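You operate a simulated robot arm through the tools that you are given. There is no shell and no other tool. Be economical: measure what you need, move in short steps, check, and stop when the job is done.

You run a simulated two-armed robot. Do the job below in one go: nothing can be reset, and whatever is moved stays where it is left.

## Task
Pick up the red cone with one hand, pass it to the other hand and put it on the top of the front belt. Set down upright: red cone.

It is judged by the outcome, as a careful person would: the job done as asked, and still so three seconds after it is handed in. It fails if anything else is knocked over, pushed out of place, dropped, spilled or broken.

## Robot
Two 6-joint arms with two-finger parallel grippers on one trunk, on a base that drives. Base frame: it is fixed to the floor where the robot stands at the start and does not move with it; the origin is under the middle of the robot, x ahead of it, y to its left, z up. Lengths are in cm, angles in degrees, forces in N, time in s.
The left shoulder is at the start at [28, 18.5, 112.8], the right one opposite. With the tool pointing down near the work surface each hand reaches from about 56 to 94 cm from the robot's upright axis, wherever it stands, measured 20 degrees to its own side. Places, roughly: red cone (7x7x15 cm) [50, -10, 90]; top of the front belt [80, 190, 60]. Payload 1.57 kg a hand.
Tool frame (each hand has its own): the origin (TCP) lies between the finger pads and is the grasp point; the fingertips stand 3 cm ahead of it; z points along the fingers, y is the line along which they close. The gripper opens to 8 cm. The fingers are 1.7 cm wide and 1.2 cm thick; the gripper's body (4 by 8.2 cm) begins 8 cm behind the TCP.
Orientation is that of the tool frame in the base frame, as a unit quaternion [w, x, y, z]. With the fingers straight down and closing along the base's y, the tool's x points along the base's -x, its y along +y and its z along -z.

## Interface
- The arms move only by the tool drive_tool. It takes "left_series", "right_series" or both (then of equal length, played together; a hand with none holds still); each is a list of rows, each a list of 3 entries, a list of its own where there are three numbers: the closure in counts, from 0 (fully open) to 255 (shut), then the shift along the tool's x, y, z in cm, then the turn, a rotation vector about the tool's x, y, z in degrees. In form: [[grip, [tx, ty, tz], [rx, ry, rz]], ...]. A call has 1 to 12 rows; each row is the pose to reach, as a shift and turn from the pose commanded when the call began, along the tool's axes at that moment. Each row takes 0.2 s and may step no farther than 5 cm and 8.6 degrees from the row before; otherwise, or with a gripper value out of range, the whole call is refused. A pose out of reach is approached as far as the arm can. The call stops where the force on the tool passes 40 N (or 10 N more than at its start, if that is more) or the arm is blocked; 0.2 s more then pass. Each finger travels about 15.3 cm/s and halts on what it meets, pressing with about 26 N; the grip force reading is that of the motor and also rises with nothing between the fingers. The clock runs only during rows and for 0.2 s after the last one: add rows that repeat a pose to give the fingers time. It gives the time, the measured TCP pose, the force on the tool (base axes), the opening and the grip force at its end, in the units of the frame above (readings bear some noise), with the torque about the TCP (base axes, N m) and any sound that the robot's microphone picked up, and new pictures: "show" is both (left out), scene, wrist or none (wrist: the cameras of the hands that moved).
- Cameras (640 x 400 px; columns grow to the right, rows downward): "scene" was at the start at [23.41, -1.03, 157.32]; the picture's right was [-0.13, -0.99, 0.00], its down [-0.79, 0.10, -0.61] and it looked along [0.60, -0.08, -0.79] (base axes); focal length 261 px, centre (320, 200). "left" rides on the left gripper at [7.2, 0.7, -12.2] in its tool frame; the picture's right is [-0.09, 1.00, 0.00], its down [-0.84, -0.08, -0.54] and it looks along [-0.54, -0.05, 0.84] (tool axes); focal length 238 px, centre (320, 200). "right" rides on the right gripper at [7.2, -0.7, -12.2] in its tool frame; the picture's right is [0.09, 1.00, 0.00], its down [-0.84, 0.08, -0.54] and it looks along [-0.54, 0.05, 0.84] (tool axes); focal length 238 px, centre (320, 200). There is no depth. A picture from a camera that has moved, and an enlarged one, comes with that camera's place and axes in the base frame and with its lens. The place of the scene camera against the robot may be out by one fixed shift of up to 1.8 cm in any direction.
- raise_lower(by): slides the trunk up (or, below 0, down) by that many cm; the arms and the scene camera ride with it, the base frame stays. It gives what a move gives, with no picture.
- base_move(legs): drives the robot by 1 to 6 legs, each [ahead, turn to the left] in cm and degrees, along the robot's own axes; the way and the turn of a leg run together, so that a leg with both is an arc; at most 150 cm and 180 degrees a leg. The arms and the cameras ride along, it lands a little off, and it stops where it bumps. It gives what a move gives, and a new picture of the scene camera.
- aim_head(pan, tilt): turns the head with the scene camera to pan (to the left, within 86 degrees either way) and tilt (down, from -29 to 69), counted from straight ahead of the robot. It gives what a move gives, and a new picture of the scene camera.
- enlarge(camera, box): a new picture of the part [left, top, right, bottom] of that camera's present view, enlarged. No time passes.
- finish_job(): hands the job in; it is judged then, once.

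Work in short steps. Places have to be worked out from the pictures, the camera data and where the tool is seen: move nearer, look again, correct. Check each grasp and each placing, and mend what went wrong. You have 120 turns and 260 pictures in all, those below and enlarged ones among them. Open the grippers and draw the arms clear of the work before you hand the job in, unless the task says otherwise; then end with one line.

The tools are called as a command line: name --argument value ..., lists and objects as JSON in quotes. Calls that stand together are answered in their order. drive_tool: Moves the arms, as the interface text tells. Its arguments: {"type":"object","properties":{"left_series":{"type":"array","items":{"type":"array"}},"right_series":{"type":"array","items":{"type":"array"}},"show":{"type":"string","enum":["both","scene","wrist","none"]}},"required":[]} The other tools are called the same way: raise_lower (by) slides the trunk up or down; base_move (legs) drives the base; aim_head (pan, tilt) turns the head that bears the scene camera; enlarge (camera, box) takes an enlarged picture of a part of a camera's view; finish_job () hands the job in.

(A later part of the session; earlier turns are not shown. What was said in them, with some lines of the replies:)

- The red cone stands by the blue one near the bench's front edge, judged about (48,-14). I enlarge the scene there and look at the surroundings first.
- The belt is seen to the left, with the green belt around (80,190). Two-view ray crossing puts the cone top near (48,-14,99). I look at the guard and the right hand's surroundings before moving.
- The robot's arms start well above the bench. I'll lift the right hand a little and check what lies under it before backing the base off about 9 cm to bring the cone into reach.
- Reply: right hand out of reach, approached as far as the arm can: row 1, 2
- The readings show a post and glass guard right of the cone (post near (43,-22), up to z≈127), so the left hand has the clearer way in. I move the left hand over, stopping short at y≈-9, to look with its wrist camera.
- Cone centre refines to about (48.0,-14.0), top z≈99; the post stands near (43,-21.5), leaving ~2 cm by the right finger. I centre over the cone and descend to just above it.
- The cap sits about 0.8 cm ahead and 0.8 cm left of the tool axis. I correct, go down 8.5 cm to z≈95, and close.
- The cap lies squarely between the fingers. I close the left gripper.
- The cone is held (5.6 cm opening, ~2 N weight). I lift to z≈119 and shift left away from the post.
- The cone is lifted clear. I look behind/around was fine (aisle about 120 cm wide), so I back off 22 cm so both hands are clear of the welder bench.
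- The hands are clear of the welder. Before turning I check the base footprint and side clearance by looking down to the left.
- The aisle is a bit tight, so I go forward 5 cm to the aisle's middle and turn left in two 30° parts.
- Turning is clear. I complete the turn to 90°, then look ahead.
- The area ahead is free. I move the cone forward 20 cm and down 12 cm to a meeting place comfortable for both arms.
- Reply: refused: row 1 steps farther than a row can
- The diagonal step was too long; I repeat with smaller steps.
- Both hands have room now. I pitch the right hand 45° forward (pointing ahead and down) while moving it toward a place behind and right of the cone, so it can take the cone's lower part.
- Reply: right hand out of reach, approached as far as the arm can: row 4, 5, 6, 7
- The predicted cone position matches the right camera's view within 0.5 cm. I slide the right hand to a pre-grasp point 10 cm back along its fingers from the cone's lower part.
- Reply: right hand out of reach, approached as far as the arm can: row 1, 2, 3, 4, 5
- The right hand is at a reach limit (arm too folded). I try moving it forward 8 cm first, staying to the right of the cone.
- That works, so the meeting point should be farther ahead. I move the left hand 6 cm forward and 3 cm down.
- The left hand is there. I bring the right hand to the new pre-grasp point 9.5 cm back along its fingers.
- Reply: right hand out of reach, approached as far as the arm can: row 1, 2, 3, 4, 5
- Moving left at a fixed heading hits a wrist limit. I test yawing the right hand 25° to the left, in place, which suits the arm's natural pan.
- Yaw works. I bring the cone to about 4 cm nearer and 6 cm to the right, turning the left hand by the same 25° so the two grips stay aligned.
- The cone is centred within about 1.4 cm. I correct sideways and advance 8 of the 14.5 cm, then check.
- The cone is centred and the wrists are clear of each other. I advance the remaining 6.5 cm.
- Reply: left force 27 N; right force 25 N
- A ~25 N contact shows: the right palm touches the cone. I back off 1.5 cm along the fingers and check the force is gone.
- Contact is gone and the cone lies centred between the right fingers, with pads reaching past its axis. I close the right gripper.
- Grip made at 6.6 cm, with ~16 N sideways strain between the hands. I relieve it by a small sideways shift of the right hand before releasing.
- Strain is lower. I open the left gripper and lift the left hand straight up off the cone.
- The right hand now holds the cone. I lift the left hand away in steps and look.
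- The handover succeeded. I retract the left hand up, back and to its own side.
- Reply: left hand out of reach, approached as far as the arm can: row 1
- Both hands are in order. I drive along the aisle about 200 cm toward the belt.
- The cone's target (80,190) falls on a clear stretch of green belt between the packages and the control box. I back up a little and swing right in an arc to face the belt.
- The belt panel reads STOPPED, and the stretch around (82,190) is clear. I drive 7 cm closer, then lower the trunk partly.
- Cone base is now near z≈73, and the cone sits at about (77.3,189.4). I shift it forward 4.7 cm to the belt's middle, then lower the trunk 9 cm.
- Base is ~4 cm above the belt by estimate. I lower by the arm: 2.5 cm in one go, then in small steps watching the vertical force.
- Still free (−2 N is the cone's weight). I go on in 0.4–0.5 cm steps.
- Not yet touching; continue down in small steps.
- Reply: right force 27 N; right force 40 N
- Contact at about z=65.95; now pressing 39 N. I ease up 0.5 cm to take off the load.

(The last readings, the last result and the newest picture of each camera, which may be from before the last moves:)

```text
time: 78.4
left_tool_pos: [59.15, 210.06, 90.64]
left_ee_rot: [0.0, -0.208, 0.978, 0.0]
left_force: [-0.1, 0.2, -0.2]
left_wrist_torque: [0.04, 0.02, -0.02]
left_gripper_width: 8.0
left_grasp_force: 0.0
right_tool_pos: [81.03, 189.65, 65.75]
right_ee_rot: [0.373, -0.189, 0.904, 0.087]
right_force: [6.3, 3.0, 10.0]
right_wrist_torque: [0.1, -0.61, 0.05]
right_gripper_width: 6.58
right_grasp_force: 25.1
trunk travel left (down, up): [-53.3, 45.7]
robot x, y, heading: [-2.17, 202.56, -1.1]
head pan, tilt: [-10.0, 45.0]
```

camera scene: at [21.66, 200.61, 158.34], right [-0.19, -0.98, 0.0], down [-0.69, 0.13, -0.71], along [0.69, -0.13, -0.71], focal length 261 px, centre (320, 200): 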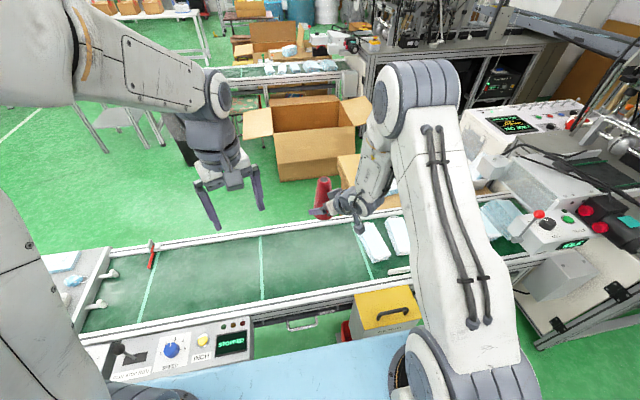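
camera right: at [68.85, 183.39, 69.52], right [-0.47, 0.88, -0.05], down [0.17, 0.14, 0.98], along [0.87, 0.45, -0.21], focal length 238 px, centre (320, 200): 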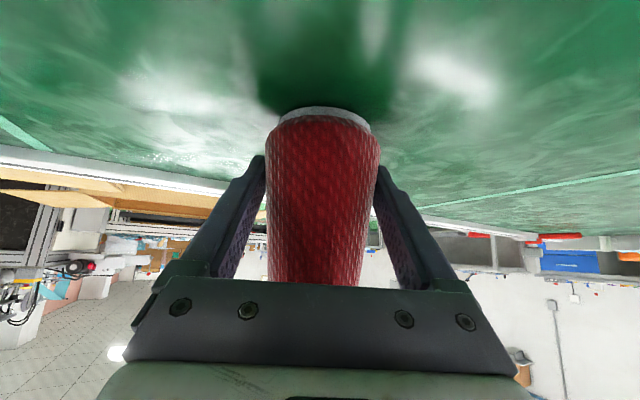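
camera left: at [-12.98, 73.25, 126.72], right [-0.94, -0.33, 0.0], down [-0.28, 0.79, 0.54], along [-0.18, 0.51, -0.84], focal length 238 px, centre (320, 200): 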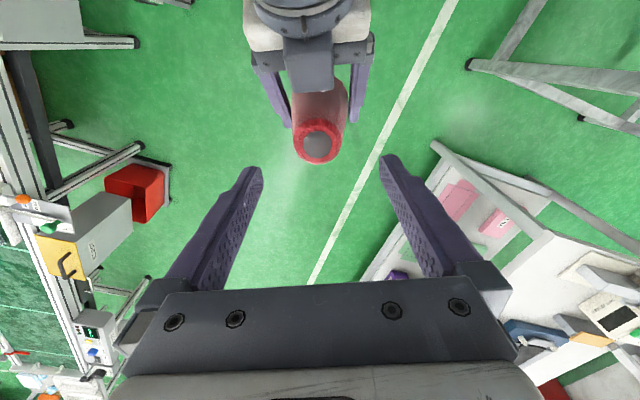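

Only ~10 N remains, so the cone stands on the belt. I open the right gripper gently.

drive_tool --right_series '[[45, [0, 0, 0], [0, 0, 0]], [20, [0, 0, 0], [0, 0, 0]], [0, [0, 0, 0], [0, 0, 0]], [0, [0, 0, 0], [0, 0, 0]]]' --show "wrist"

enlarge --camera "scene" --box '[260, 150, 380, 230]'

```text
time: 79.4
left_tool_pos: [59.17, 210.0, 90.58]
left_ee_rot: [0.0, -0.208, 0.978, 0.0]
left_force: [-0.2, 0.3, 0.4]
left_wrist_torque: [-0.02, -0.02, 0.02]
left_gripper_width: 8.0
left_grasp_force: 0.0
right_tool_pos: [80.97, 189.67, 65.86]
right_ee_rot: [0.37, -0.19, 0.905, 0.087]
right_force: [-0.1, 1.1, -0.7]
right_wrist_torque: [-0.05, -0.02, -0.03]
right_gripper_width: 8.01
right_grasp_force: 0.2
trunk travel left (down, up): [-53.3, 45.7]
robot x, y, heading: [-2.3, 202.75, -0.7]
head pan, tilt: [-10.0, 45.0]
camera right: at [68.78, 183.34, 69.35], right [-0.47, 0.88, -0.05], down [0.17, 0.14, 0.98], along [0.87, 0.45, -0.21], focal length 238 px, centre (320, 200)
```

right: 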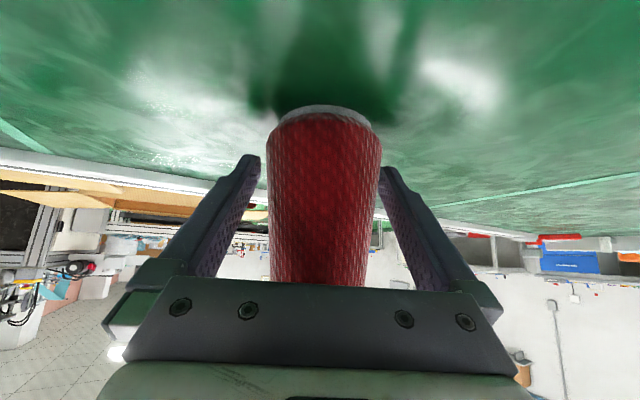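

```text
5.00 times, centred on (320, 190) of scene
camera zoom: at [21.71, 200.61, 129.34], right [-0.19, -0.98, 0.0], down [-0.69, 0.13, -0.71], along [0.69, -0.13, -0.71], focal length 1306 px, centre (320, 250)
```

zoom: 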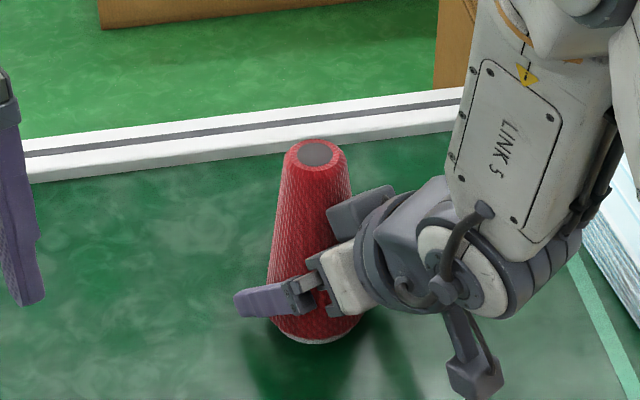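

The cone stands free on the belt, 0.3 cm off the fingers' centre. I centre the fingers and withdraw back along their axis.

drive_tool --right_series '[[0, [0, 0.25, 0], [0, 0, 0]], [0, [0, 0.25, -2], [0, 0, 0]], [0, [0, 0.25, -4], [0, 0, 0]], [0, [0, 0.25, -7], [0, 0, 0]], [0, [0, 0.25, -10], [0, 0, 0]], [0, [0, 0.25, -10], [0, 0, 0]]]'

```text
time: 80.8
left_tool_pos: [59.19, 209.97, 90.58]
left_ee_rot: [-0.001, -0.207, 0.978, 0.0]
left_force: [-0.1, 0.3, 0.1]
left_wrist_torque: [-0.01, 0.01, 0.0]
left_gripper_width: 8.03
left_grasp_force: 0.0
right_tool_pos: [74.4, 186.91, 73.09]
right_ee_rot: [0.371, -0.191, 0.905, 0.088]
right_force: [-0.7, -0.2, -1.0]
right_wrist_torque: [-0.01, 0.02, 0.01]
right_gripper_width: 8.0
right_grasp_force: 0.0
trunk travel left (down, up): [-53.3, 45.7]
robot x, y, heading: [-2.14, 202.57, -0.4]
head pan, tilt: [-10.0, 45.0]
camera scene: at [21.71, 200.61, 129.34], right [-0.19, -0.98, 0.0], down [-0.69, 0.13, -0.71], along [0.69, -0.13, -0.71], focal length 261 px, centre (320, 200)
camera right: at [62.35, 180.55, 76.65], right [-0.47, 0.88, -0.05], down [0.17, 0.14, 0.98], along [0.87, 0.45, -0.21], focal length 238 px, centre (320, 200)
```

scene: 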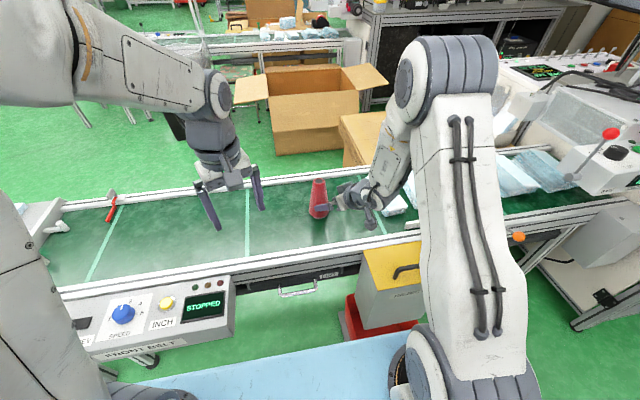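
right: 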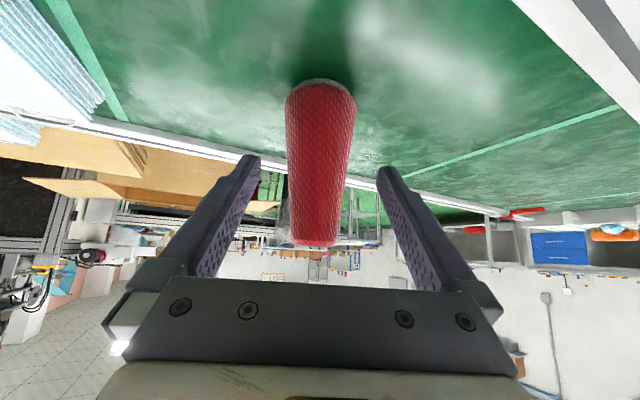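

The cone stands upright on the belt marked FRONT BELT. I raise the trunk and back the robot away to clear the arms, then check.

raise_lower --by 25

base_move --legs '[[-15, 0]]'

enlarge --camera "scene" --box '[200, 150, 440, 300]'

```text
time: 83.4
left_tool_pos: [59.24, 210.04, 115.73]
left_ee_rot: [0.0, -0.207, 0.978, 0.0]
left_force: [-0.6, -0.8, -0.3]
left_wrist_torque: [0.03, 0.01, -0.01]
left_gripper_width: 8.0
left_grasp_force: 0.1
right_tool_pos: [74.45, 186.92, 98.16]
right_ee_rot: [0.371, -0.19, 0.905, 0.087]
right_force: [-0.1, 0.0, -0.3]
right_wrist_torque: [0.02, -0.01, 0.0]
right_gripper_width: 8.0
right_grasp_force: 0.1
trunk travel left (down, up): [-78.3, 20.7]
robot x, y, heading: [-2.18, 202.58, -0.5]
head pan, tilt: [-10.0, 45.0]
```

```text
time: 84.8
left_tool_pos: [44.77, 210.52, 115.59]
left_ee_rot: [0.0, -0.211, 0.977, 0.0]
left_force: [0.0, 0.4, -1.0]
left_wrist_torque: [0.01, -0.01, 0.0]
left_gripper_width: 8.0
left_grasp_force: 0.0
right_tool_pos: [60.04, 187.48, 98.04]
right_ee_rot: [0.37, -0.193, 0.904, 0.088]
right_force: [-0.1, -0.1, -0.3]
right_wrist_torque: [0.01, 0.02, 0.01]
right_gripper_width: 8.01
right_grasp_force: 0.0
trunk travel left (down, up): [-78.3, 20.7]
robot x, y, heading: [-16.89, 202.71, -0.5]
head pan, tilt: [-10.0, 45.0]
camera scene: at [7.3, 200.87, 154.33], right [-0.18, -0.98, 0.0], down [-0.7, 0.13, -0.71], along [0.7, -0.13, -0.71], focal length 261 px, centre (320, 200)
```

scene: 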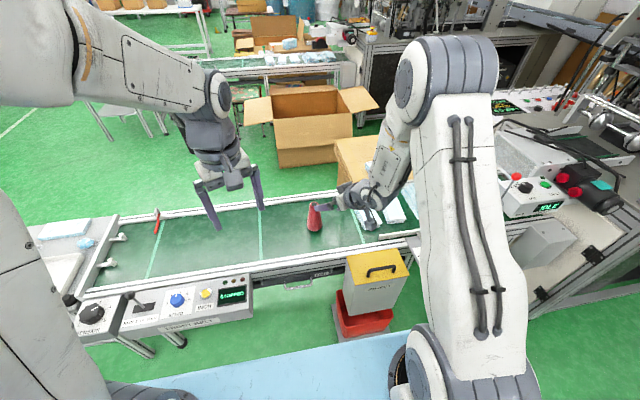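

```text
2.67 times, centred on (320, 225) of scene
camera zoom: at [7.3, 200.87, 154.33], right [-0.18, -0.98, 0.0], down [-0.7, 0.13, -0.71], along [0.7, -0.13, -0.71], focal length 697 px, centre (320, 133)
```

zoom: 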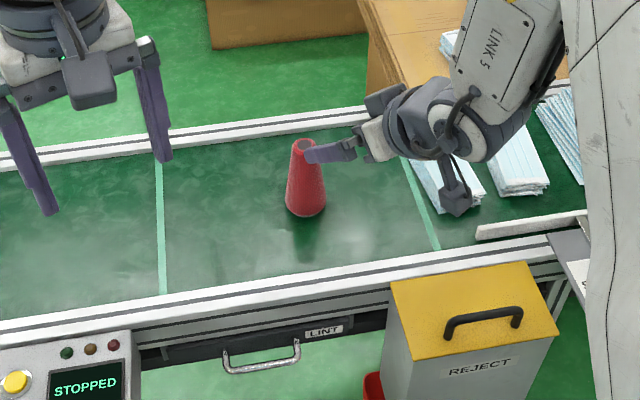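

The red cone stands upright and steady on the stopped front belt. Both grippers are open and clear, and nothing else was disturbed. I hand the job in.

finish_job

```text
The job is handed in.
```

The red cone was picked up with the left hand and passed to the right, and now stands upright on the front belt, which is stopped. Both grippers are open and clear of it, and I saw nothing else disturbed.
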